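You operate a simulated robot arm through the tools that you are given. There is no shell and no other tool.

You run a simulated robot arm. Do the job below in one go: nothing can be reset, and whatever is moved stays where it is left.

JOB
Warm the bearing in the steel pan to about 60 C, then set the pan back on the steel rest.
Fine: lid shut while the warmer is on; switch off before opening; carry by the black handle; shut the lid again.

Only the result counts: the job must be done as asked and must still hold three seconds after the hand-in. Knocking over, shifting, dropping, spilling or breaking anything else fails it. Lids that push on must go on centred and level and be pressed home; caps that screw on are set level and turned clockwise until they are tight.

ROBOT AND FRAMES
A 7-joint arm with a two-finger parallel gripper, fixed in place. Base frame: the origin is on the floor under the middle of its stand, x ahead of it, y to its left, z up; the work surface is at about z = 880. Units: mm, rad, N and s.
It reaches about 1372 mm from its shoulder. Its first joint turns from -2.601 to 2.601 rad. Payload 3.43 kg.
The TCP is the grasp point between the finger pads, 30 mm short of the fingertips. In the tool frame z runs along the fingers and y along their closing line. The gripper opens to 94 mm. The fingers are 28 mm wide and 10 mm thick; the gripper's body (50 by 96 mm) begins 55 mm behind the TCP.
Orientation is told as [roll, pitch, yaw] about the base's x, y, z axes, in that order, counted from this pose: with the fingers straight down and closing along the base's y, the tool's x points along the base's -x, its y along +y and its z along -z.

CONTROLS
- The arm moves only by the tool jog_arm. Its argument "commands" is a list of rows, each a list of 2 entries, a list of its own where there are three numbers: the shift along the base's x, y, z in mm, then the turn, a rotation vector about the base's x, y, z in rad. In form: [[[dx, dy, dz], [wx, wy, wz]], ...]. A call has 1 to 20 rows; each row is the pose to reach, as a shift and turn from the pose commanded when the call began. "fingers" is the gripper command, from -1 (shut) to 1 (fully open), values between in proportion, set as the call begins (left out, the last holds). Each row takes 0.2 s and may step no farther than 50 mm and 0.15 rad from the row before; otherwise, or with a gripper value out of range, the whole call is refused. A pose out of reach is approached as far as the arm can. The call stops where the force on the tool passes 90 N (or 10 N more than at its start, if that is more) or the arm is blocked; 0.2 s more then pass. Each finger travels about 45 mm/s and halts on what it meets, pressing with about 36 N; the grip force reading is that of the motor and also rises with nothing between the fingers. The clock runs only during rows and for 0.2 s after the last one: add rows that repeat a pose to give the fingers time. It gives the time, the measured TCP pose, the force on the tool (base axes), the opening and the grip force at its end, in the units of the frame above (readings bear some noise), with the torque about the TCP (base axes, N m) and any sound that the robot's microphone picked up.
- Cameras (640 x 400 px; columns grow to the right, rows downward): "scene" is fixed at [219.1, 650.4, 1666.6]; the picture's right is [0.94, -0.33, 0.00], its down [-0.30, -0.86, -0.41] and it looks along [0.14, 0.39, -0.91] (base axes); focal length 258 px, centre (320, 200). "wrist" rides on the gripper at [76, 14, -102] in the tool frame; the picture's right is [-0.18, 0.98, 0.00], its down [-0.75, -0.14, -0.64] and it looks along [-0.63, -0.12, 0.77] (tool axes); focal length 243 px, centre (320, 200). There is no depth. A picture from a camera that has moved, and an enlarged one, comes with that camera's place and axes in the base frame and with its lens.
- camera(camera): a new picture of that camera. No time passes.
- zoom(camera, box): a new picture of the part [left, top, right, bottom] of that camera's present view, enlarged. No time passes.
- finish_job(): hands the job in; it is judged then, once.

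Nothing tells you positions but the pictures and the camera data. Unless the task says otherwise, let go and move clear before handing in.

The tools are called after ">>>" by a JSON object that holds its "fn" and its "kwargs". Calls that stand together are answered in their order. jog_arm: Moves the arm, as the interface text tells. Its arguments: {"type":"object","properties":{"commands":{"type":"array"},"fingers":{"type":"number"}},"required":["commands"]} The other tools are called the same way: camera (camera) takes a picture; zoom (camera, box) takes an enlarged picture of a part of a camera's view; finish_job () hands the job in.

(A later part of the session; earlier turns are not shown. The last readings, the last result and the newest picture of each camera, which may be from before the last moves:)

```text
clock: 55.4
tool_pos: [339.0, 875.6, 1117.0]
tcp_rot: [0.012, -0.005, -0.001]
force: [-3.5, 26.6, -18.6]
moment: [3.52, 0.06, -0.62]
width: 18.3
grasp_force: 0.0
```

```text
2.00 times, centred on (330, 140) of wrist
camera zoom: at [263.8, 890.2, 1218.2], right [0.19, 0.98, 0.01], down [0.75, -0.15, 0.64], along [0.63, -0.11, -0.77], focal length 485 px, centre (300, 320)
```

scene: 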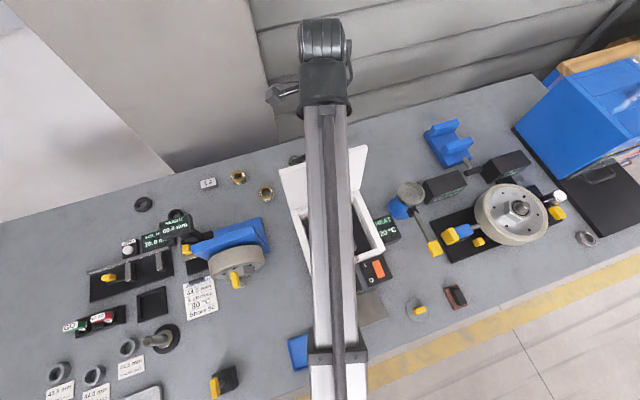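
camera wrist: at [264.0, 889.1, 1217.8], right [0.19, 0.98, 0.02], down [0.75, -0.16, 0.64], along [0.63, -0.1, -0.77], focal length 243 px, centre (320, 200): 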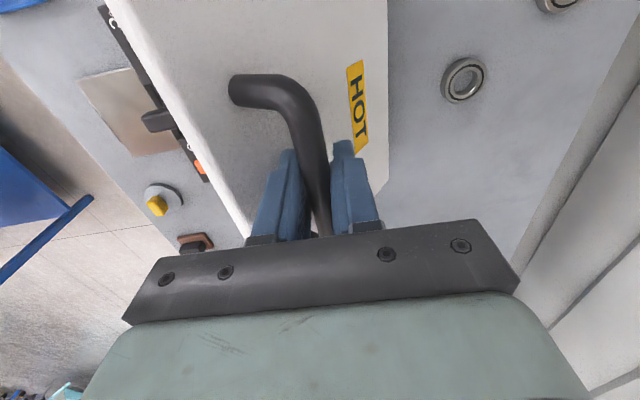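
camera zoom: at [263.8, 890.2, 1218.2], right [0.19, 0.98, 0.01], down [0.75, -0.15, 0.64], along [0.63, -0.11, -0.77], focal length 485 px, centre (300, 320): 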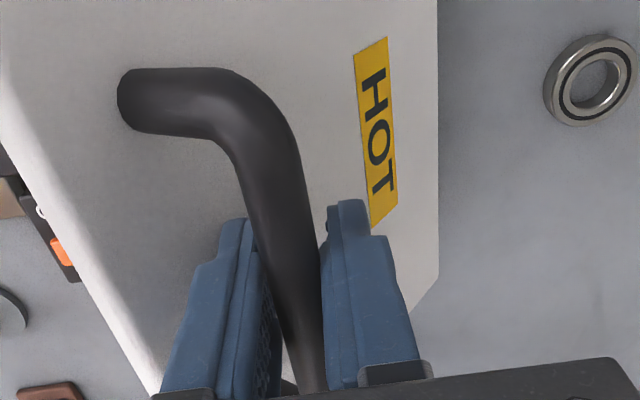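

The near finger is wedged between bar and lid at this angle. I'll swing the lid back open a bit where there's room, then re-seat the grip higher.

>>> {"fn": "jog_arm", "kwargs": {"commands": [[[0, 7.5, 1], [0, 0, 0]], [[0, 15.3, 4], [0, 0, 0]], [[0, 23.2, 7], [0, 0, 0]], [[0, 31.1, 9], [0, 0, 0]], [[0, 39.3, 11], [0, 0, 0]], [[0, 47.5, 12], [0, 0, 0]]]}}

>>> {"fn": "zoom", "kwargs": {"camera": "wrist", "box": [200, 40, 440, 240]}}

```text
clock: 56.8
tool_pos: [338.6, 919.6, 1134.3]
tcp_rot: [0.006, -0.002, -0.003]
force: [-0.4, -3.3, 1.6]
moment: [0.02, -0.04, -0.08]
width: 25.6
grasp_force: 2.1
```

```text
2.00 times, centred on (320, 140) of wrist
camera zoom: at [263.3, 934.6, 1234.7], right [0.19, 0.98, 0.01], down [0.75, -0.15, 0.64], along [0.63, -0.12, -0.77], focal length 485 px, centre (320, 320)
```

zoom: 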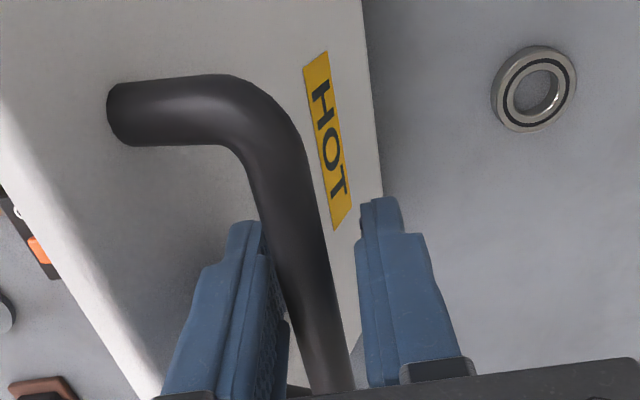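

>>> {"fn": "jog_arm", "kwargs": {"commands": [[[0, -2, 6], [0, 0, 0]], [[0, -3.5, 6.5], [0, 0, 0]]]}}

>>> {"fn": "jog_arm", "kwargs": {"commands": [[[0, 0, 0], [0, 0, 0]], [[0, 0, 0], [0, 0, 0]]], "fingers": -1}}

```text
clock: 57.4
tool_pos: [339.1, 917.8, 1140.3]
tcp_rot: [0.006, -0.003, -0.004]
force: [0.0, -0.5, -0.4]
moment: [-0.01, 0.02, 0.0]
width: 23.6
grasp_force: 0.0
```

```text
clock: 58.0
tool_pos: [339.1, 915.8, 1140.9]
tcp_rot: [0.008, 0.001, -0.004]
force: [0.3, -1.8, 12.0]
moment: [0.03, 0.12, -0.56]
width: 14.0
grasp_force: 38.9
```

The bar is held near the tips now. Continuing the closing arc.

>>> {"fn": "jog_arm", "kwargs": {"commands": [[[0, -8.2, -1.7], [0, 0, 0]], [[0, -16.4, -3.7], [0, 0, 0]], [[0, -24.4, -6.2], [0, 0, 0]], [[0, -32.2, -9.1], [0, 0, 0]], [[0, -39.9, -12.3], [0, 0, 0]], [[0, -47.5, -15.9], [0, 0, 0]]]}}

>>> {"fn": "zoom", "kwargs": {"camera": "wrist", "box": [200, 40, 440, 240]}}

```text
clock: 59.4
tool_pos: [339.3, 867.4, 1124.5]
tcp_rot: [0.003, -0.004, -0.004]
force: [0.8, -11.1, 25.0]
moment: [0.07, 0.57, -0.71]
width: 13.9
grasp_force: 44.9
```

```text
2.00 times, centred on (320, 140) of wrist
camera zoom: at [263.3, 881.6, 1225.7], right [0.19, 0.98, 0.01], down [0.75, -0.15, 0.64], along [0.63, -0.12, -0.77], focal length 485 px, centre (320, 320)
```

zoom: 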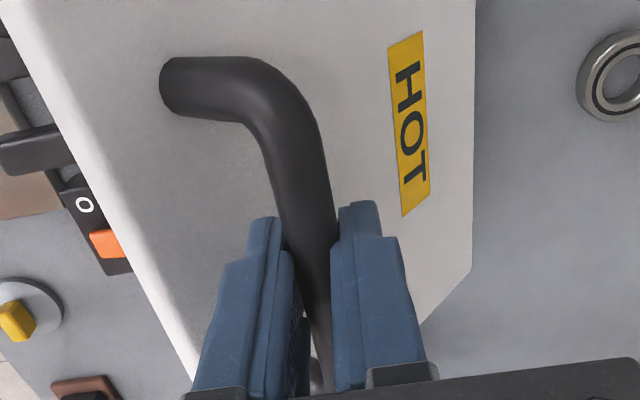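

>>> {"fn": "jog_arm", "kwargs": {"commands": [[[0, -7.3, -4.1], [0, 0, 0]], [[0, -14.5, -8.4], [0, 0, 0]], [[0, -21.3, -13.1], [0, 0, 0]], [[0, -28, -18.1], [0, 0, 0]], [[0, -34.4, -23.5], [0, 0, 0]], [[0, -40.7, -29.2], [0, 0, 0]]]}}

>>> {"fn": "jog_arm", "kwargs": {"commands": [[[0, -5.7, -6], [0, 0, 0]], [[0, -11.3, -12.2], [0, 0, 0]], [[0, -16.5, -18.7], [0, 0, 0]], [[0, -21.4, -25.5], [0, 0, 0]], [[0, -25.9, -32.5], [0, 0, 0]], [[0, -30.1, -39.8], [0, 0, 0]]]}}

>>> {"fn": "camera", "kwargs": {"camera": "wrist"}}

>>> {"fn": "camera", "kwargs": {"camera": "scene"}}

```text
clock: 60.8
tool_pos: [337.5, 826.1, 1095.2]
tcp_rot: [0.005, -0.002, -0.003]
force: [4.7, -17.8, 19.5]
moment: [0.01, 0.28, -0.31]
width: 13.9
grasp_force: 45.5
```

```text
clock: 62.2
tool_pos: [338.3, 795.8, 1055.7]
tcp_rot: [0.004, -0.003, -0.002]
force: [-1.8, -24.4, 12.3]
moment: [-0.07, 0.27, 0.1]
width: 13.8
grasp_force: 44.7
```

```text
taken
camera wrist: at [263.3, 810.4, 1156.4], right [0.19, 0.98, 0.0], down [0.75, -0.15, 0.64], along [0.63, -0.12, -0.77], focal length 243 px, centre (320, 200)
```

wrist: 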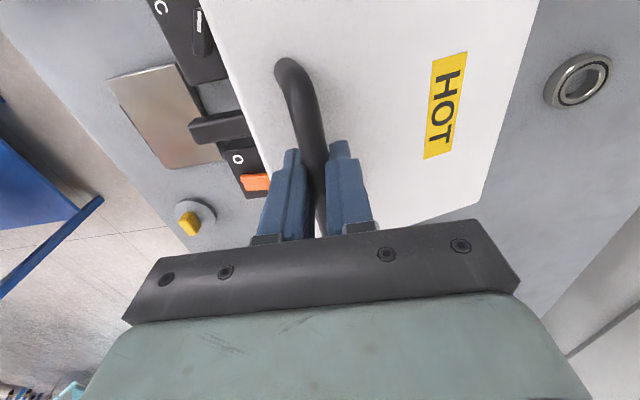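

```text
taken
```

scene: 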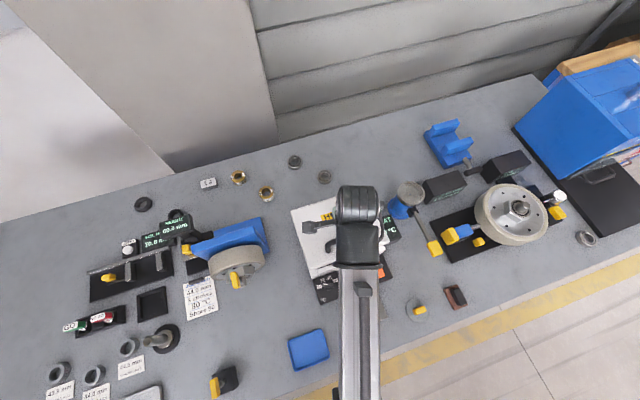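

Almost shut. Lowering the lid the last part of the arc.

>>> {"fn": "jog_arm", "kwargs": {"commands": [[[0, -4.5, -7.5], [0, 0, 0]], [[0, -8.7, -15.1], [0, 0, 0]], [[0, -12, -23], [0, 0, 0]], [[0, -15, -30.9], [0, 0, 0]], [[0, -17, -38], [0, 0, 0]], [[0, -18, -43], [0, 0, 0]]]}}

>>> {"fn": "jog_arm", "kwargs": {"commands": [[[0, -0.5, -2], [0, 0, 0]], [[0, -1, -4], [0, 0, 0]]]}}

>>> {"fn": "camera", "kwargs": {"camera": "wrist"}}

>>> {"fn": "zoom", "kwargs": {"camera": "scene", "box": [280, 180, 440, 330]}}

```text
clock: 63.6
tool_pos: [338.7, 779.7, 1014.4]
tcp_rot: [0.007, -0.002, -0.004]
force: [1.0, -19.9, 27.3]
moment: [-0.22, 0.47, 0.26]
width: 13.7
grasp_force: 44.9
```

```text
clock: 64.2
tool_pos: [338.8, 778.9, 1013.5]
tcp_rot: [0.015, -0.004, -0.002]
force: [-1.1, -8.4, 83.5]
moment: [-0.07, 0.81, 0.16]
width: 13.8
grasp_force: 45.2
```

```text
taken
camera wrist: at [263.0, 792.8, 1114.9], right [0.19, 0.98, 0.01], down [0.75, -0.15, 0.64], along [0.63, -0.11, -0.77], focal length 243 px, centre (320, 200)
```

wrist: 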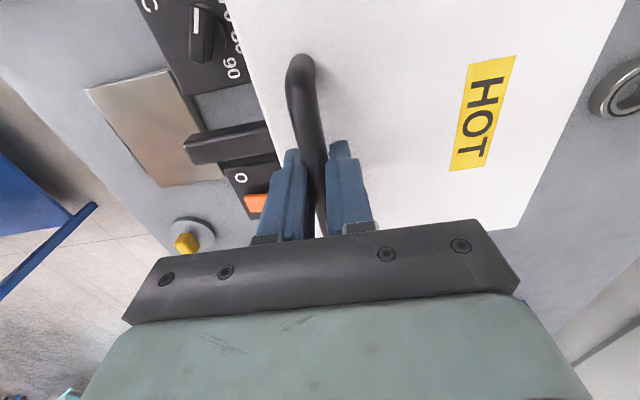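

```text
2.67 times, centred on (360, 255) of scene
camera zoom: at [219.1, 650.4, 1666.6], right [0.94, -0.33, 0.0], down [-0.3, -0.86, -0.41], along [0.14, 0.39, -0.91], focal length 687 px, centre (213, 53)
```

zoom: 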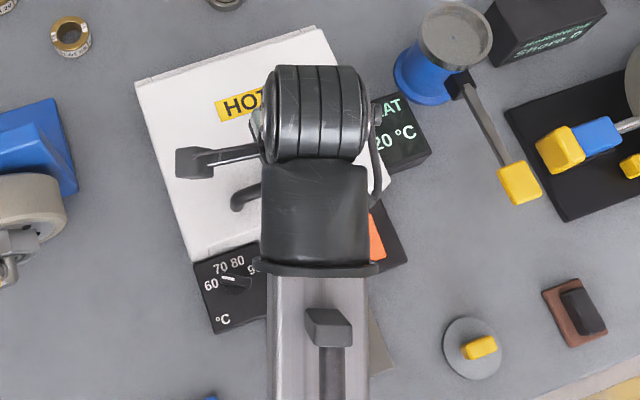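

The lid is shut (firm contact). I'll ease off, release the bar and rise.

>>> {"fn": "jog_arm", "kwargs": {"commands": [[[0, 0.5, 4], [0, 0, 0]], [[0, 0.5, 4], [0, 0, 0]]]}}

>>> {"fn": "jog_arm", "kwargs": {"commands": [[[0, 0, 0], [0, 0, 0]], [[0, 0, 0], [0, 0, 0]], [[0, 0, 0], [0, 0, 0]], [[0, 0, 15], [0, 0, 0]], [[0, 0, 45], [0, 0, 0]], [[0, 0, 75], [0, 0, 0]]], "fingers": -0.3}}

>>> {"fn": "camera", "kwargs": {"camera": "wrist"}}

```text
clock: 64.8
tool_pos: [338.9, 779.9, 1013.6]
tcp_rot: [0.009, -0.003, 0.0]
force: [-0.6, -3.4, 54.7]
moment: [0.04, -0.13, 0.42]
width: 13.8
grasp_force: 44.9
```

```text
clock: 66.2
tool_pos: [339.7, 781.3, 1087.9]
tcp_rot: [0.006, -0.002, -0.004]
force: [-0.2, 0.0, -0.9]
moment: [-0.02, 0.02, 0.01]
width: 33.0
grasp_force: 0.0
```

```text
taken
camera wrist: at [263.7, 794.4, 1188.7], right [0.19, 0.98, 0.01], down [0.75, -0.15, 0.64], along [0.63, -0.12, -0.77], focal length 243 px, centre (320, 200)
```

wrist: 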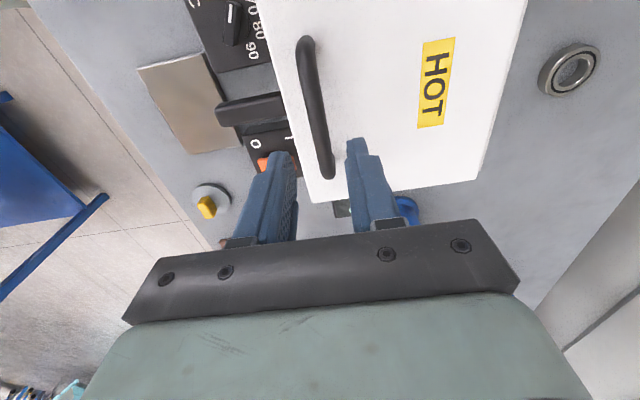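

The lid is closed with the handle out through the notch. Next I'll hover closed fingers over the "I" end of the rocker switch near (415, 725).

>>> {"fn": "jog_arm", "kwargs": {"commands": [[[25, -20, 0], [0, 0, 0]], [[50, -40, 0], [0, 0, 0]], [[75, -56, -10], [0, 0, 0]], [[75, -56, -48], [0, 0, 0]]], "fingers": -1}}

>>> {"fn": "camera", "kwargs": {"camera": "wrist"}}

>>> {"fn": "camera", "kwargs": {"camera": "scene"}}

```text
clock: 67.2
tool_pos: [414.4, 724.9, 1039.9]
tcp_rot: [0.007, -0.004, -0.002]
force: [-0.4, 0.1, -0.2]
moment: [0.01, 0.02, 0.01]
width: 0.0
grasp_force: 33.0
```

```text
taken
camera wrist: at [338.5, 739.6, 1140.7], right [0.19, 0.98, 0.01], down [0.75, -0.15, 0.64], along [0.63, -0.12, -0.77], focal length 243 px, centre (320, 200)
```

wrist: 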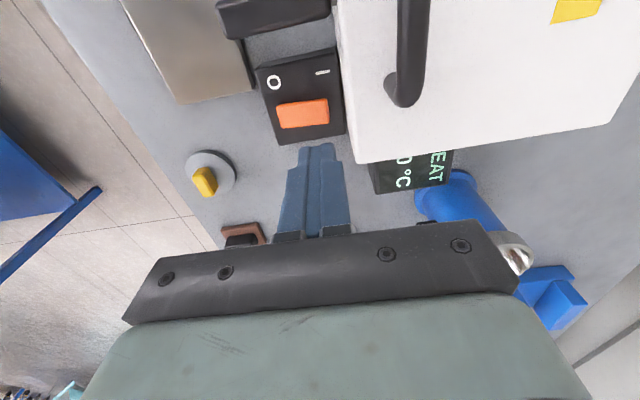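

```text
taken
```

scene: 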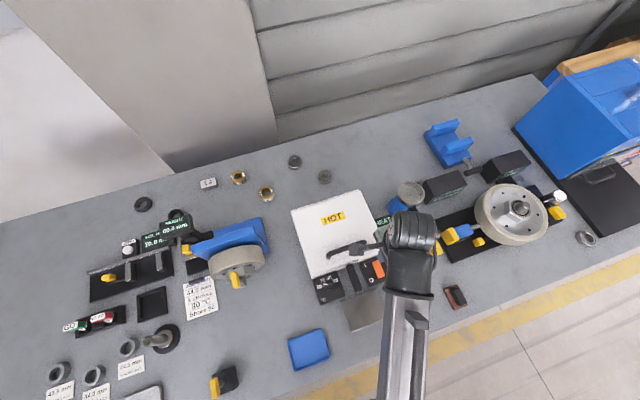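

>>> {"fn": "zoom", "kwargs": {"camera": "wrist", "box": [240, 30, 370, 170]}}

>>> {"fn": "zoom", "kwargs": {"camera": "scene", "box": [290, 230, 410, 340]}}

```text
2.86 times, centred on (305, 100) of wrist
camera zoom: at [338.5, 739.6, 1140.7], right [0.19, 0.98, 0.01], down [0.75, -0.15, 0.64], along [0.63, -0.12, -0.77], focal length 693 px, centre (363, 486)
```

zoom: 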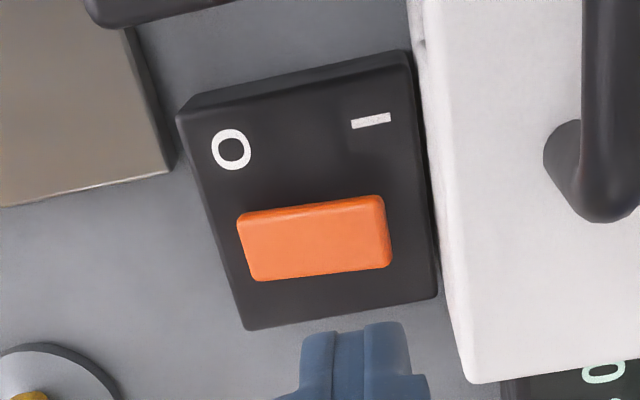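

```text
3.64 times, centred on (350, 285) of scene
camera zoom: at [219.1, 650.4, 1666.6], right [0.94, -0.33, 0.0], down [-0.3, -0.86, -0.41], along [0.14, 0.39, -0.91], focal length 937 px, centre (211, -109)
```

zoom: 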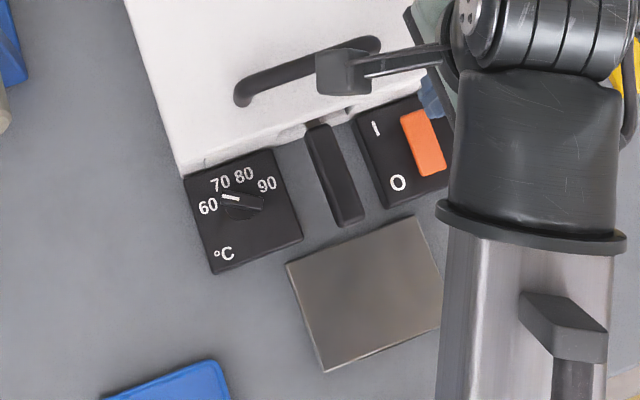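

The I end of the rocker is at about (413, 727). I'll press it with the closed fingertips in small steps.

>>> {"fn": "jog_arm", "kwargs": {"commands": [[[-1, 2, -30], [0, 0, 0]], [[-1, 2, -55], [0, 0, 0]], [[-1, 2, -70], [0, 0, 0]], [[-1, 2, -76], [0, 0, 0]]]}}

>>> {"fn": "jog_arm", "kwargs": {"commands": [[[0, 0, -2], [0, 0, 0]], [[0, 0, -4], [0, 0, 0]]]}}

>>> {"fn": "zoom", "kwargs": {"camera": "wrist", "box": [240, 60, 380, 200]}}

```text
clock: 68.2
tool_pos: [412.8, 727.1, 962.4]
tcp_rot: [0.005, -0.002, -0.004]
force: [0.0, -0.6, -0.1]
moment: [-0.01, 0.0, 0.03]
width: 0.0
grasp_force: 33.3
```

```text
clock: 68.8
tool_pos: [413.4, 726.0, 959.9]
tcp_rot: [0.007, -0.003, -0.005]
force: [2.0, 1.1, 2.2]
moment: [0.07, -0.07, -0.02]
width: 0.1
grasp_force: 33.5
```

```text
2.86 times, centred on (310, 130) of wrist
camera zoom: at [337.5, 740.4, 1060.2], right [0.19, 0.98, 0.01], down [0.75, -0.15, 0.64], along [0.63, -0.11, -0.77], focal length 693 px, centre (349, 400)
```

zoom: 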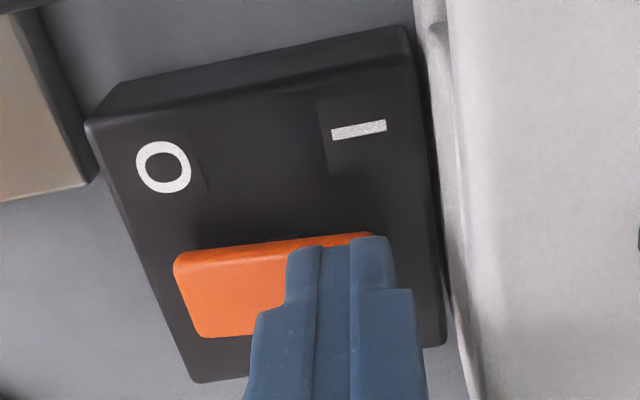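

Contact is starting at TCP z≈960. Pressing further in small steps.

>>> {"fn": "jog_arm", "kwargs": {"commands": [[[0, 0, -1.5], [0, 0, 0]], [[0, 0, -3], [0, 0, 0]]]}}

>>> {"fn": "zoom", "kwargs": {"camera": "wrist", "box": [240, 60, 380, 200]}}

>>> {"fn": "zoom", "kwargs": {"camera": "scene", "box": [290, 180, 450, 340]}}

```text
clock: 69.4
tool_pos: [413.0, 726.8, 956.9]
tcp_rot: [0.007, -0.002, -0.005]
force: [-0.5, 0.8, 2.6]
moment: [0.03, 0.08, 0.01]
width: 0.0
grasp_force: 33.2
```

```text
2.86 times, centred on (310, 130) of wrist
camera zoom: at [336.9, 740.4, 1057.1], right [0.19, 0.98, 0.01], down [0.75, -0.15, 0.64], along [0.63, -0.11, -0.77], focal length 693 px, centre (349, 400)
```

zoom: 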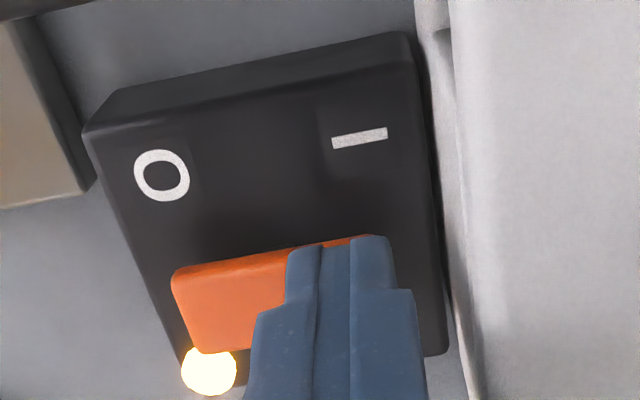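

```text
2.50 times, centred on (370, 260) of scene
camera zoom: at [219.1, 650.4, 1666.6], right [0.94, -0.33, 0.0], down [-0.3, -0.86, -0.41], along [0.14, 0.39, -0.91], focal length 644 px, centre (195, 50)
```

zoom: 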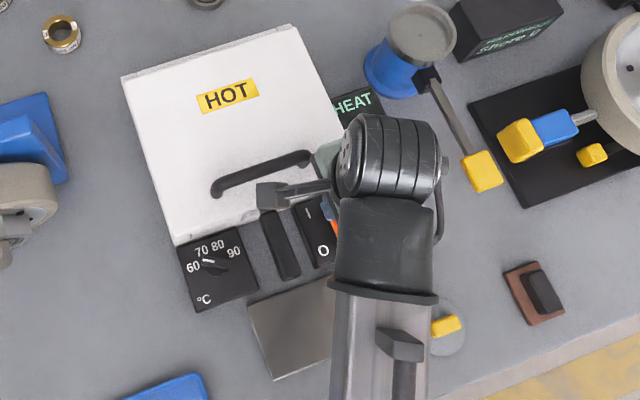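

A lamp lit up by the switch – the warmer is on. I'll lift off to see that it latched and to watch the display.

>>> {"fn": "jog_arm", "kwargs": {"commands": [[[0, 0, -1.5], [0, 0, 0]], [[0, 0, -1.5], [0, 0, 0]], [[0, 0, 15], [0, 0, 0]], [[0, -10, 50], [0, 0, 0]], [[-20, -40, 80], [0, 0, 0]]]}}

>>> {"fn": "zoom", "kwargs": {"camera": "scene", "box": [290, 180, 450, 340]}}

>>> {"fn": "camera", "kwargs": {"camera": "wrist"}}

```text
clock: 70.6
tool_pos: [394.7, 686.2, 1034.3]
tcp_rot: [0.005, 0.0, -0.003]
force: [0.3, 0.0, -0.7]
moment: [-0.02, 0.01, -0.02]
width: 0.0
grasp_force: 33.5
```

```text
2.50 times, centred on (370, 260) of scene
camera zoom: at [219.1, 650.4, 1666.6], right [0.94, -0.33, 0.0], down [-0.3, -0.86, -0.41], along [0.14, 0.39, -0.91], focal length 644 px, centre (195, 50)
```

zoom: 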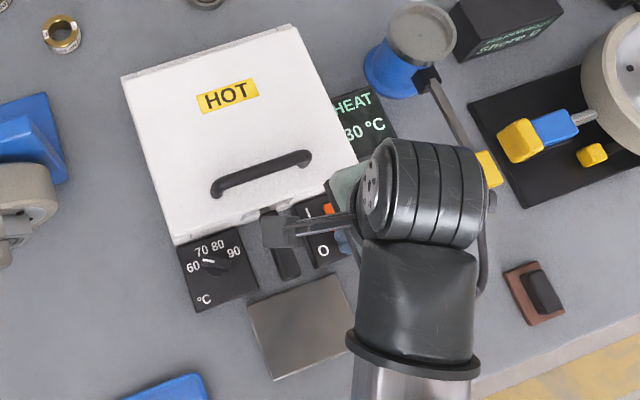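

```text
taken
camera wrist: at [318.5, 700.0, 1135.9], right [0.19, 0.98, 0.01], down [0.75, -0.15, 0.64], along [0.63, -0.12, -0.77], focal length 243 px, centre (320, 200)
```

wrist: 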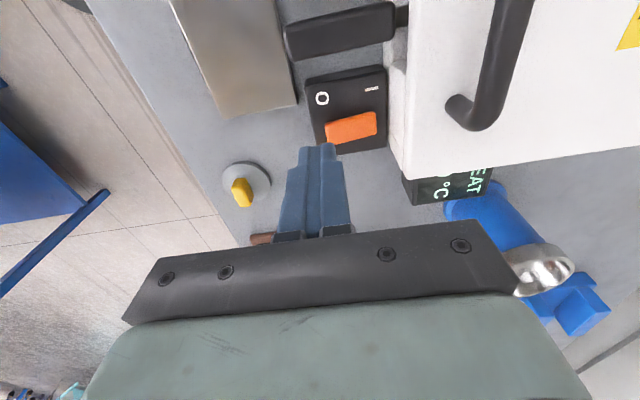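

The display already reads about 30 °C and rising. I'll position over the "O" end while watching it.

>>> {"fn": "jog_arm", "kwargs": {"commands": [[[18, 5, -20], [0, 0, 0]], [[18, 9, -45], [0, 0, 0]]]}}

>>> {"fn": "zoom", "kwargs": {"camera": "scene", "box": [350, 200, 420, 250]}}

>>> {"fn": "camera", "kwargs": {"camera": "wrist"}}

```text
clock: 71.2
tool_pos: [414.8, 694.0, 989.2]
tcp_rot: [0.006, -0.001, -0.005]
force: [-0.2, -0.2, 0.6]
moment: [0.05, 0.01, -0.02]
width: 0.0
grasp_force: 33.2
```

```text
8.00 times, centred on (385, 225) of scene
camera zoom: at [219.1, 650.4, 1666.6], right [0.94, -0.33, 0.0], down [-0.3, -0.86, -0.41], along [0.14, 0.39, -0.91], focal length 2061 px, centre (-200, 0)
```

zoom: 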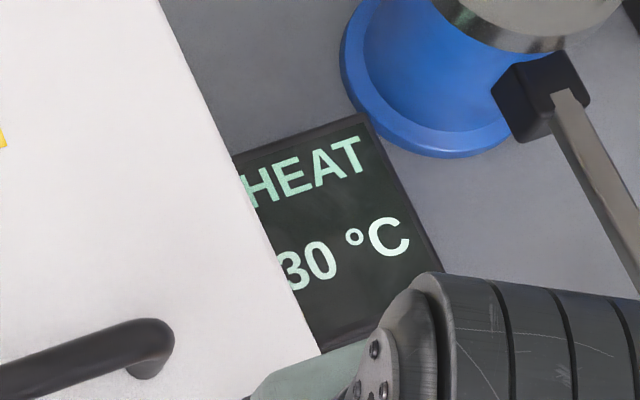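

```text
taken
camera wrist: at [338.4, 709.3, 1090.4], right [0.19, 0.98, 0.01], down [0.75, -0.15, 0.64], along [0.63, -0.12, -0.77], focal length 243 px, centre (320, 200)
```

wrist: 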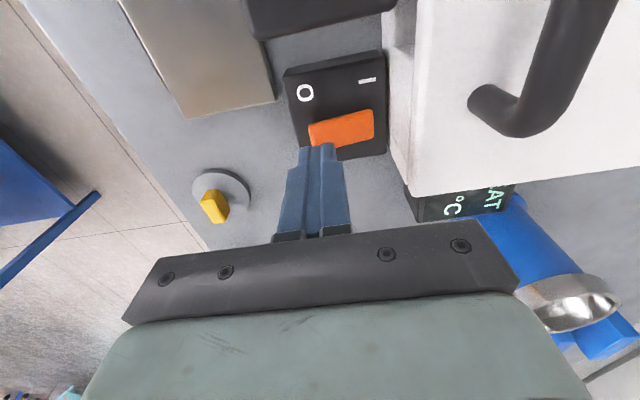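

>>> {"fn": "jog_arm", "kwargs": {"commands": [[[0, 0, 0], [0, 0, 0]], [[0, 0, 0], [0, 0, 0]], [[0, 0, 0], [0, 0, 0]]]}}

>>> {"fn": "zoom", "kwargs": {"camera": "scene", "box": [350, 200, 420, 250]}}

>>> {"fn": "zoom", "kwargs": {"camera": "wrist", "box": [260, 20, 420, 180]}}

```text
clock: 72.0
tool_pos: [414.4, 696.2, 989.5]
tcp_rot: [0.007, -0.001, -0.003]
force: [0.3, -0.5, -0.8]
moment: [0.0, 0.02, 0.03]
width: 0.3
grasp_force: 33.1
```

```text
8.00 times, centred on (385, 225) of scene
camera zoom: at [219.1, 650.4, 1666.6], right [0.94, -0.33, 0.0], down [-0.3, -0.86, -0.41], along [0.14, 0.39, -0.91], focal length 2061 px, centre (-200, 0)
```

zoom: 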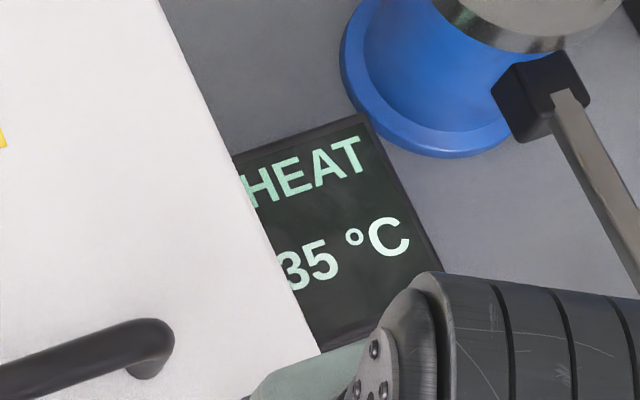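

```text
2.50 times, centred on (340, 100) of wrist
camera zoom: at [338.4, 709.4, 1090.6], right [0.19, 0.98, 0.01], down [0.75, -0.15, 0.64], along [0.63, -0.12, -0.77], focal length 606 px, centre (270, 450)
```

zoom: 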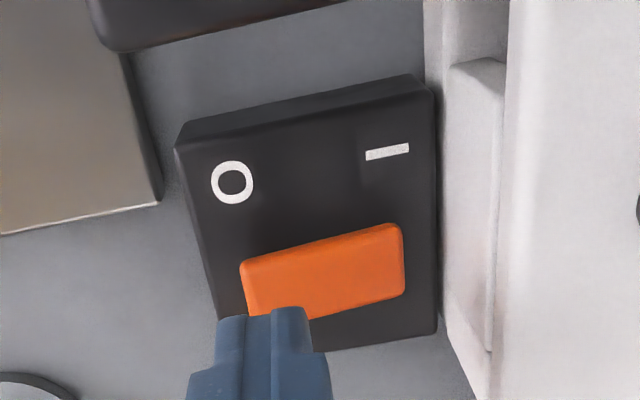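

It's showing 35 °C and climbing. I'll wait in steps, watching the display.

>>> {"fn": "jog_arm", "kwargs": {"commands": [[[0, 0, 0], [0, 0, 0]], [[0, 0, 0], [0, 0, 0]], [[0, 0, 0], [0, 0, 0]], [[0, 0, 0], [0, 0, 0]], [[0, 0, 0], [0, 0, 0]], [[0, 0, 0], [0, 0, 0]]]}}

>>> {"fn": "zoom", "kwargs": {"camera": "scene", "box": [350, 200, 420, 250]}}

```text
clock: 73.4
tool_pos: [414.6, 696.0, 990.2]
tcp_rot: [0.006, -0.002, -0.005]
force: [0.2, 0.3, -0.6]
moment: [0.01, -0.01, -0.05]
width: 0.0
grasp_force: 32.9
```

```text
8.00 times, centred on (385, 225) of scene
camera zoom: at [219.1, 650.4, 1666.6], right [0.94, -0.33, 0.0], down [-0.3, -0.86, -0.41], along [0.14, 0.39, -0.91], focal length 2061 px, centre (-200, 0)
```

zoom: 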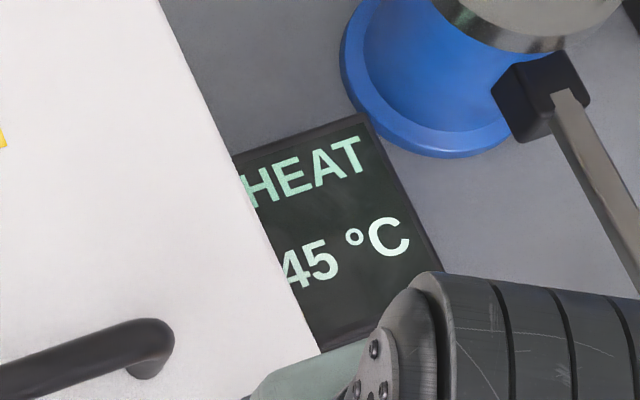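

>>> {"fn": "jog_arm", "kwargs": {"commands": [[[0, 0, 0], [0, 0, 0]], [[0, 0, -5], [0, 0, 0]], [[0, 0, -10], [0, 0, 0]], [[0, 0, -15], [0, 0, 0]], [[0, 0, -20], [0, 0, 0]]]}}

>>> {"fn": "zoom", "kwargs": {"camera": "scene", "box": [350, 200, 420, 250]}}

>>> {"fn": "zoom", "kwargs": {"camera": "wrist", "box": [260, 20, 420, 180]}}

```text
clock: 74.6
tool_pos: [411.6, 695.8, 969.4]
tcp_rot: [0.006, -0.002, -0.004]
force: [0.8, -0.1, 1.1]
moment: [-0.01, -0.02, -0.01]
width: 0.0
grasp_force: 33.4
```

```text
8.00 times, centred on (385, 225) of scene
camera zoom: at [219.1, 650.4, 1666.6], right [0.94, -0.33, 0.0], down [-0.3, -0.86, -0.41], along [0.14, 0.39, -0.91], focal length 2061 px, centre (-200, 0)
```

zoom: 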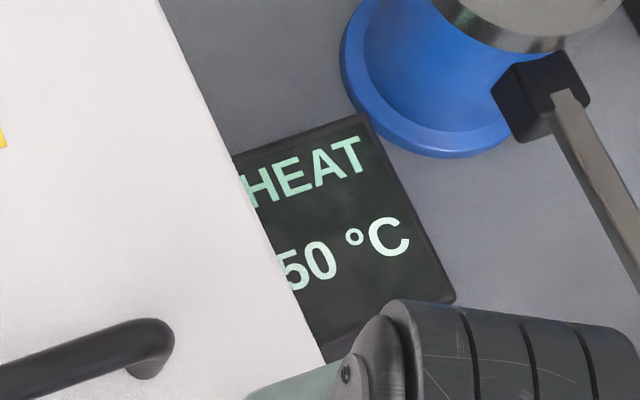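

```text
2.50 times, centred on (340, 100) of wrist
camera zoom: at [336.2, 709.2, 1071.2], right [0.19, 0.98, 0.01], down [0.75, -0.15, 0.64], along [0.63, -0.12, -0.77], focal length 606 px, centre (270, 450)
```

zoom: 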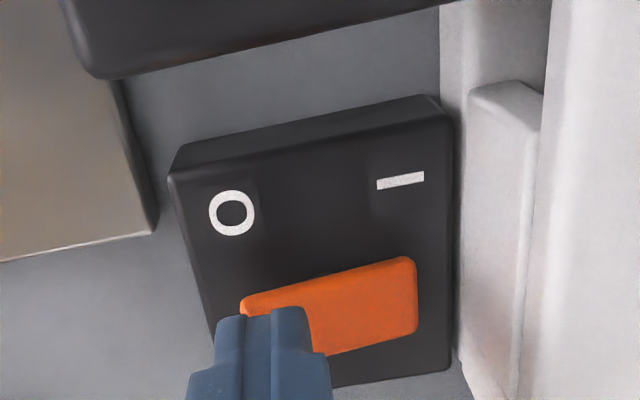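

>>> {"fn": "jog_arm", "kwargs": {"commands": [[[0, 0, 0], [0, 0, 0]], [[0, 0, 0], [0, 0, 0]], [[0, 0, 0], [0, 0, 0]], [[0, 0, 0], [0, 0, 0]]]}}

>>> {"fn": "zoom", "kwargs": {"camera": "scene", "box": [350, 200, 420, 250]}}

```text
clock: 75.6
tool_pos: [412.8, 696.2, 969.6]
tcp_rot: [0.007, -0.001, -0.004]
force: [0.3, 0.1, 0.5]
moment: [-0.01, 0.01, 0.02]
width: 0.0
grasp_force: 32.8
```

```text
8.00 times, centred on (385, 225) of scene
camera zoom: at [219.1, 650.4, 1666.6], right [0.94, -0.33, 0.0], down [-0.3, -0.86, -0.41], along [0.14, 0.39, -0.91], focal length 2061 px, centre (-200, 0)
```

zoom: 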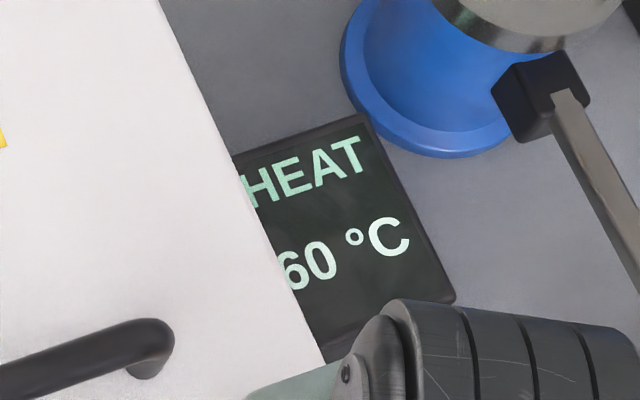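

60 °C is showing. I'll check for a moment whether the thermostat holds it there, ready to press O.

>>> {"fn": "jog_arm", "kwargs": {"commands": [[[0, 0, -2], [0, 0, 0]], [[0, 0, -4], [0, 0, 0]]]}}

>>> {"fn": "zoom", "kwargs": {"camera": "scene", "box": [350, 200, 420, 250]}}

>>> {"fn": "zoom", "kwargs": {"camera": "wrist", "box": [260, 60, 420, 220]}}

```text
clock: 76.2
tool_pos: [412.2, 695.7, 965.9]
tcp_rot: [0.006, -0.003, -0.004]
force: [-0.6, 0.4, 0.4]
moment: [0.0, 0.02, -0.06]
width: 0.0
grasp_force: 32.6
```

```text
8.00 times, centred on (385, 225) of scene
camera zoom: at [219.1, 650.4, 1666.6], right [0.94, -0.33, 0.0], down [-0.3, -0.86, -0.41], along [0.14, 0.39, -0.91], focal length 2061 px, centre (-200, 0)
```

zoom: 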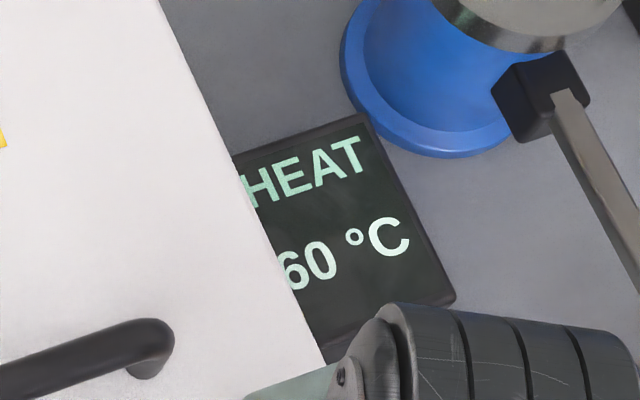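

```text
2.50 times, centred on (340, 140) of wrist
camera zoom: at [336.3, 709.5, 1067.1], right [0.19, 0.98, 0.01], down [0.75, -0.15, 0.64], along [0.63, -0.12, -0.77], focal length 606 px, centre (270, 350)
```

zoom: 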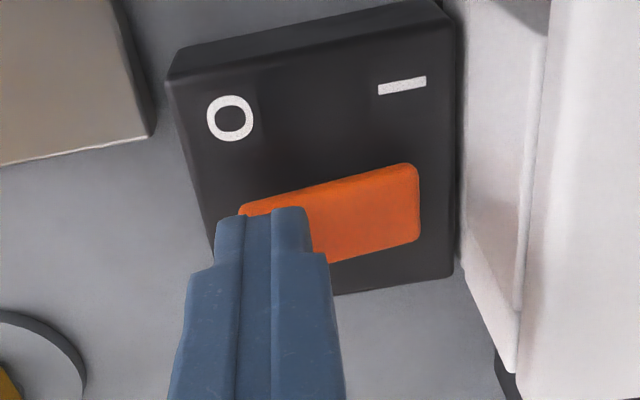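

>>> {"fn": "jog_arm", "kwargs": {"commands": [[[0, 0, -1], [0, 0, 0]]]}}

>>> {"fn": "zoom", "kwargs": {"camera": "scene", "box": [350, 200, 420, 250]}}

```text
clock: 76.6
tool_pos: [413.0, 695.7, 965.3]
tcp_rot: [0.007, -0.002, -0.004]
force: [0.2, 0.6, 0.2]
moment: [-0.02, 0.0, 0.02]
width: 0.0
grasp_force: 33.0
```

```text
8.00 times, centred on (385, 225) of scene
camera zoom: at [219.1, 650.4, 1666.6], right [0.94, -0.33, 0.0], down [-0.3, -0.86, -0.41], along [0.14, 0.39, -0.91], focal length 2061 px, centre (-200, 0)
```

zoom: 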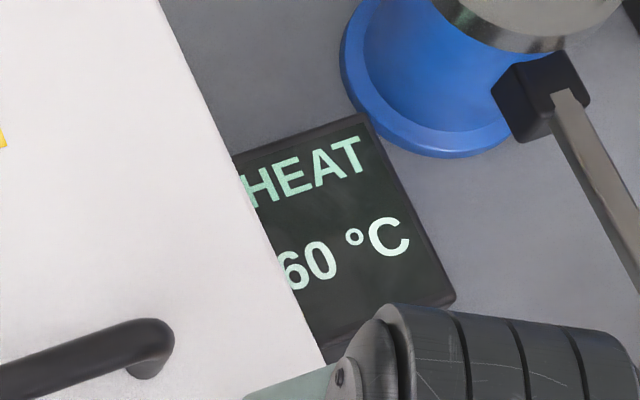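

>>> {"fn": "jog_arm", "kwargs": {"commands": [[[0, 0, 0], [0, 0, 0]], [[0, 0, 0], [0, 0, 0]]]}}

>>> {"fn": "zoom", "kwargs": {"camera": "scene", "box": [350, 200, 420, 250]}}

```text
clock: 77.2
tool_pos: [412.3, 695.2, 966.2]
tcp_rot: [0.006, -0.002, -0.004]
force: [0.5, 0.1, 0.5]
moment: [0.01, 0.04, 0.02]
width: 0.1
grasp_force: 33.4
```

```text
8.00 times, centred on (385, 225) of scene
camera zoom: at [219.1, 650.4, 1666.6], right [0.94, -0.33, 0.0], down [-0.3, -0.86, -0.41], along [0.14, 0.39, -0.91], focal length 2061 px, centre (-200, 0)
```

zoom: 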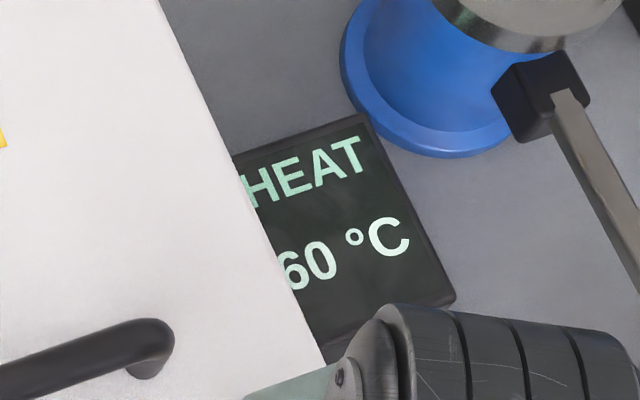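

The thermostat is holding 60 °C. I'll let it soak a few seconds so the bearing itself is surely there.

>>> {"fn": "jog_arm", "kwargs": {"commands": [[[0, 0, 0], [0, 0, 0]], [[0, 0, 0], [0, 0, 0]], [[0, 0, 0], [0, 0, 0]], [[0, 0, 0], [0, 0, 0]], [[0, 0, 0], [0, 0, 0]], [[0, 0, 0], [0, 0, 0]], [[0, 0, 0], [0, 0, 0]], [[0, 0, 0], [0, 0, 0]], [[0, 0, 0], [0, 0, 0]], [[0, 0, 0], [0, 0, 0]]]}}

>>> {"fn": "zoom", "kwargs": {"camera": "scene", "box": [350, 200, 420, 250]}}

>>> {"fn": "camera", "kwargs": {"camera": "wrist"}}

```text
clock: 79.4
tool_pos: [412.3, 696.5, 965.5]
tcp_rot: [0.007, -0.001, -0.003]
force: [-0.1, 0.3, 0.5]
moment: [0.0, 0.04, -0.03]
width: 0.0
grasp_force: 33.0
```

```text
8.00 times, centred on (385, 225) of scene
camera zoom: at [219.1, 650.4, 1666.6], right [0.94, -0.33, 0.0], down [-0.3, -0.86, -0.41], along [0.14, 0.39, -0.91], focal length 2061 px, centre (-200, 0)
```

zoom: 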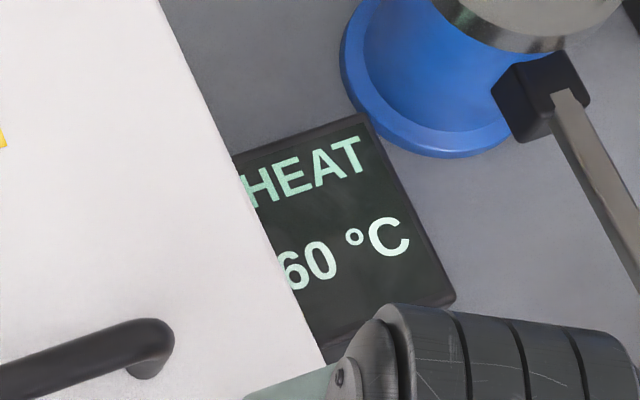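

```text
taken
camera wrist: at [336.0, 709.5, 1066.6], right [0.19, 0.98, 0.01], down [0.75, -0.15, 0.64], along [0.63, -0.12, -0.77], focal length 243 px, centre (320, 200)
```

wrist: 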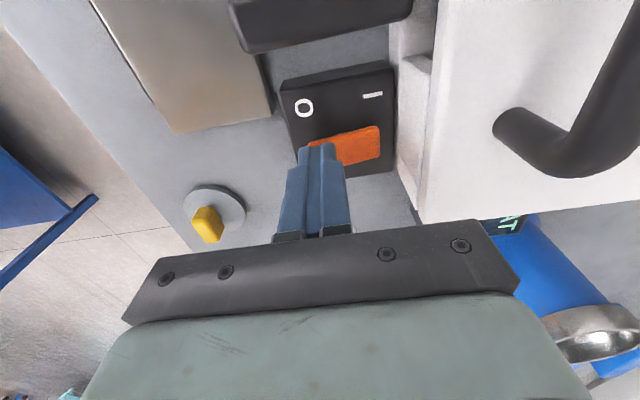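

Steady at 60 °C. Switching off: pressing the O end.

>>> {"fn": "jog_arm", "kwargs": {"commands": [[[0, 0, -3], [0, 0, 0]], [[0, 0, -6], [0, 0, 0]], [[0, 0, -8.5], [0, 0, 0]]]}}

>>> {"fn": "zoom", "kwargs": {"camera": "wrist", "box": [260, 60, 420, 220]}}

```text
clock: 80.2
tool_pos: [411.6, 696.1, 957.5]
tcp_rot: [0.008, -0.002, -0.004]
force: [0.4, -1.2, 0.5]
moment: [-0.04, 0.02, 0.0]
width: 0.0
grasp_force: 33.2
```

```text
2.50 times, centred on (340, 140) of wrist
camera zoom: at [336.3, 709.4, 1058.7], right [0.19, 0.98, 0.01], down [0.75, -0.15, 0.64], along [0.63, -0.12, -0.77], focal length 606 px, centre (270, 350)
```

zoom: 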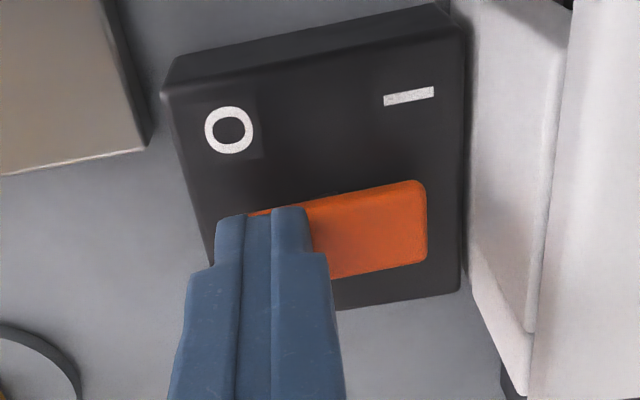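

>>> {"fn": "jog_arm", "kwargs": {"commands": [[[0, 0, -1.5], [0, 0, 0]], [[0, 0, -3], [0, 0, 0]]]}}

>>> {"fn": "zoom", "kwargs": {"camera": "wrist", "box": [260, 60, 420, 220]}}

```text
clock: 80.8
tool_pos: [412.0, 694.3, 954.1]
tcp_rot: [0.007, -0.004, -0.002]
force: [2.1, -4.0, 7.1]
moment: [0.02, 0.02, -0.01]
width: 0.0
grasp_force: 33.0
```

```text
2.50 times, centred on (340, 140) of wrist
camera zoom: at [335.8, 708.6, 1055.7], right [0.19, 0.98, 0.01], down [0.75, -0.15, 0.64], along [0.63, -0.12, -0.77], focal length 606 px, centre (270, 350)
```

zoom: 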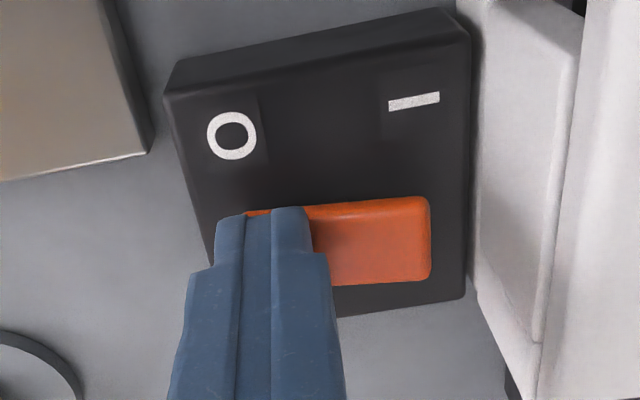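

The rocker tipped over to O. One slight extra press, then lift and verify lamp and rocker.

>>> {"fn": "jog_arm", "kwargs": {"commands": [[[0, 0, -1.2], [0, 0, 0]], [[0, 0, 10], [0, 0, 0]], [[-5, -10, 45], [0, 0, 0]], [[-25, -30, 80], [0, 0, 0]]]}}

>>> {"fn": "camera", "kwargs": {"camera": "wrist"}}

>>> {"fn": "zoom", "kwargs": {"camera": "wrist", "box": [280, 40, 420, 180]}}

>>> {"fn": "zoom", "kwargs": {"camera": "scene", "box": [290, 180, 450, 340]}}

```text
clock: 81.8
tool_pos: [386.1, 665.6, 1033.9]
tcp_rot: [0.006, -0.003, -0.005]
force: [0.8, 0.3, 0.1]
moment: [-0.05, -0.01, 0.01]
width: 0.0
grasp_force: 32.9
```

```text
taken
camera wrist: at [310.9, 679.7, 1134.9], right [0.19, 0.98, 0.01], down [0.75, -0.15, 0.64], along [0.63, -0.12, -0.77], focal length 243 px, centre (320, 200)
```

wrist: 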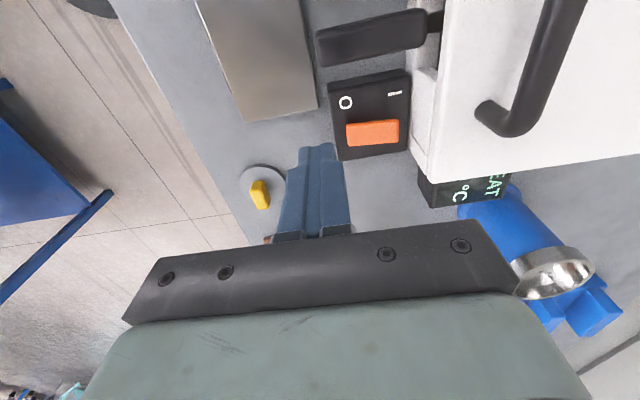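

```text
2.86 times, centred on (350, 110) of wrist
camera zoom: at [310.9, 679.7, 1134.9], right [0.19, 0.98, 0.01], down [0.75, -0.15, 0.64], along [0.63, -0.12, -0.77], focal length 693 px, centre (234, 457)
```

zoom: 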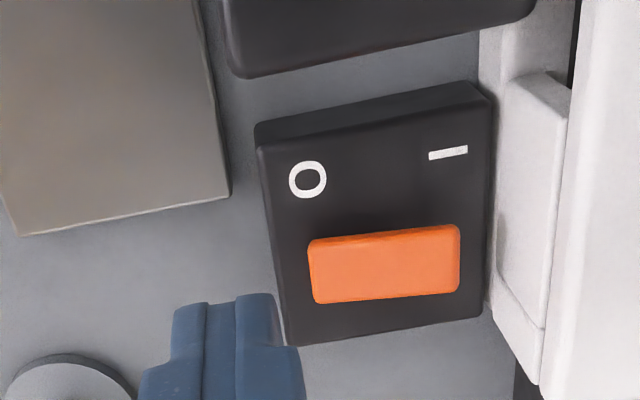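

```text
2.50 times, centred on (370, 260) of scene
camera zoom: at [219.1, 650.4, 1666.6], right [0.94, -0.33, 0.0], down [-0.3, -0.86, -0.41], along [0.14, 0.39, -0.91], focal length 644 px, centre (195, 50)
```

zoom: 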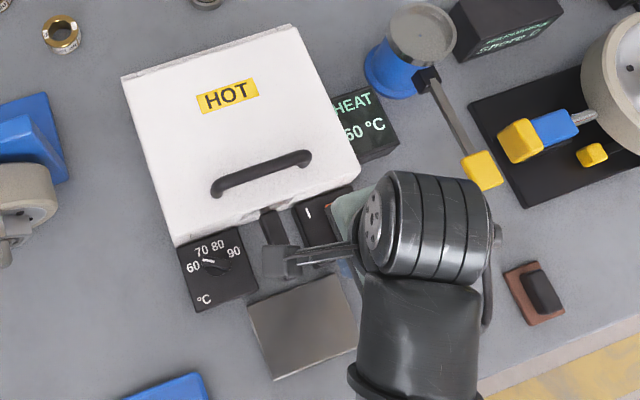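

Rocker is back in the O position as at the start, and the display shows 60 °C. Now I'll go back over the lid bar to open the lid again.

>>> {"fn": "jog_arm", "kwargs": {"commands": [[[-10, 0, 35], [0, 0, 0]], [[-20, 35, 50], [0, 0, 0]], [[-35, 75, 55], [0, 0, 0]], [[-46, 115, 55], [0, 0, 0]], [[-46, 115, 30], [0, 0, 0]], [[-46, 115, 0], [0, 0, 0]], [[-46, 115, -15], [0, 0, 0]]], "fingers": -0.1}}

>>> {"fn": "camera", "kwargs": {"camera": "wrist"}}

>>> {"fn": "zoom", "kwargs": {"camera": "scene", "box": [290, 180, 450, 340]}}

```text
clock: 83.4
tool_pos: [341.9, 780.1, 1018.6]
tcp_rot: [0.006, -0.001, -0.004]
force: [-0.6, -0.8, -0.2]
moment: [0.02, 0.0, 0.02]
width: 42.4
grasp_force: 0.0
```

```text
taken
camera wrist: at [265.7, 794.1, 1119.9], right [0.19, 0.98, 0.01], down [0.75, -0.15, 0.64], along [0.63, -0.12, -0.77], focal length 243 px, centre (320, 200)
```

wrist: 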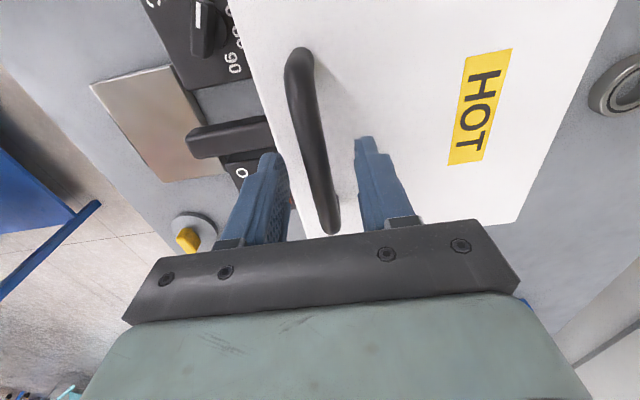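

```text
2.50 times, centred on (370, 260) of scene
camera zoom: at [219.1, 650.4, 1666.6], right [0.94, -0.33, 0.0], down [-0.3, -0.86, -0.41], along [0.14, 0.39, -0.91], focal length 644 px, centre (195, 50)
```

zoom: 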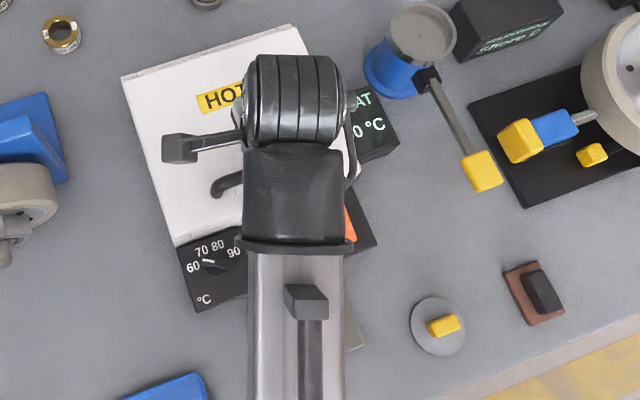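

Fingers straddle the bar. Lowering a bit further than last time, then gripping.

>>> {"fn": "jog_arm", "kwargs": {"commands": [[[0, 0, -7], [0, 0, 0]], [[0, 0, -12], [0, 0, 0]]]}}

>>> {"fn": "jog_arm", "kwargs": {"commands": [[[0, 0, 0], [0, 0, 0]], [[0, 0, 0], [0, 0, 0]], [[0, 0, 0], [0, 0, 0]]], "fingers": -1}}

```text
clock: 84.0
tool_pos: [341.2, 779.8, 1008.0]
tcp_rot: [0.007, -0.001, -0.004]
force: [0.1, -0.4, 0.2]
moment: [0.02, 0.0, -0.01]
width: 42.2
grasp_force: 0.1
```

```text
clock: 84.8
tool_pos: [340.9, 780.0, 1007.5]
tcp_rot: [0.006, -0.003, -0.003]
force: [0.1, -4.4, -1.3]
moment: [-0.02, -0.04, 0.15]
width: 18.3
grasp_force: 41.7
```

Good pad grip (18.3 mm). Raising the lid slowly.

>>> {"fn": "jog_arm", "kwargs": {"commands": [[[0, 1.9, 8.1], [0, 0, 0]], [[0, 4.1, 16.1], [0, 0, 0]], [[0, 6.9, 24], [0, 0, 0]], [[0, 9.9, 31.9], [0, 0, 0]], [[0, 13.3, 39.5], [0, 0, 0]], [[0, 17.1, 47], [0, 0, 0]]]}}

>>> {"fn": "jog_arm", "kwargs": {"commands": [[[0, 4.2, 7.4], [0, 0, 0]], [[0, 8.7, 14.6], [0, 0, 0]], [[0, 13.6, 21.6], [0, 0, 0]], [[0, 18.8, 28.4], [0, 0, 0]], [[0, 24.3, 34.8], [0, 0, 0]], [[0, 30.1, 41], [0, 0, 0]]]}}

>>> {"fn": "zoom", "kwargs": {"camera": "wrist", "box": [200, 40, 440, 240]}}

```text
clock: 86.2
tool_pos: [340.2, 798.4, 1054.9]
tcp_rot: [0.005, -0.002, -0.003]
force: [-1.1, 0.0, -6.4]
moment: [-0.11, 0.54, -0.06]
width: 18.1
grasp_force: 44.7
```

```text
clock: 87.6
tool_pos: [340.5, 827.0, 1096.0]
tcp_rot: [0.007, -0.003, -0.005]
force: [2.5, -8.2, -0.2]
moment: [-0.21, -0.01, -0.47]
width: 13.7
grasp_force: 45.2
```

```text
2.00 times, centred on (320, 140) of wrist
camera zoom: at [264.7, 841.0, 1196.6], right [0.19, 0.98, 0.01], down [0.75, -0.15, 0.64], along [0.63, -0.12, -0.77], focal length 485 px, centre (320, 320)
```

zoom: 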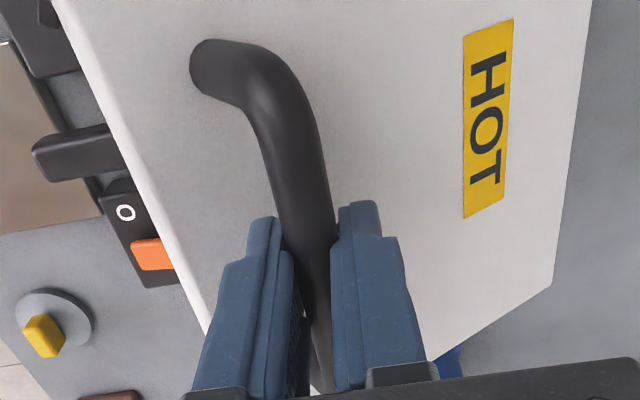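

>>> {"fn": "jog_arm", "kwargs": {"commands": [[[0, 6.3, 5], [0, 0, 0]], [[0, 12.7, 10.2], [0, 0, 0]], [[0, 19.3, 15], [0, 0, 0]], [[0, 26.2, 19.5], [0, 0, 0]], [[0, 33.3, 23.7], [0, 0, 0]], [[0, 40.7, 27.7], [0, 0, 0]], [[0, 48.2, 31.2], [0, 0, 0]], [[0, 56, 34.5], [0, 0, 0]]]}}

>>> {"fn": "jog_arm", "kwargs": {"commands": [[[0, 7.9, 3], [0, 0, 0]], [[0, 15.8, 5.5], [0, 0, 0]], [[0, 24, 7.5], [0, 0, 0]], [[0, 32.2, 9], [0, 0, 0]], [[0, 40.4, 10.2], [0, 0, 0]], [[0, 48.7, 11], [0, 0, 0]], [[0, 57, 11.3], [0, 0, 0]], [[0, 65.4, 11.3], [0, 0, 0]]]}}

>>> {"fn": "zoom", "kwargs": {"camera": "wrist", "box": [200, 40, 440, 240]}}

```text
clock: 89.4
tool_pos: [340.0, 883.2, 1131.5]
tcp_rot: [0.01, -0.004, -0.003]
force: [3.1, -14.7, 24.2]
moment: [-0.24, -0.02, -0.87]
width: 14.0
grasp_force: 45.0
```

```text
clock: 91.2
tool_pos: [340.7, 948.9, 1142.7]
tcp_rot: [0.01, -0.001, -0.004]
force: [4.2, -3.7, 41.9]
moment: [-0.23, -0.31, -0.98]
width: 13.9
grasp_force: 45.3
```

```text
2.00 times, centred on (320, 140) of wrist
camera zoom: at [264.3, 962.0, 1244.6], right [0.19, 0.98, 0.01], down [0.75, -0.15, 0.64], along [0.63, -0.11, -0.77], focal length 485 px, centre (320, 320)
```

zoom: 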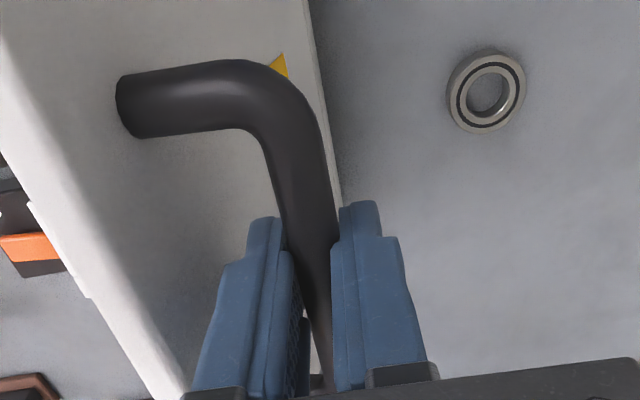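

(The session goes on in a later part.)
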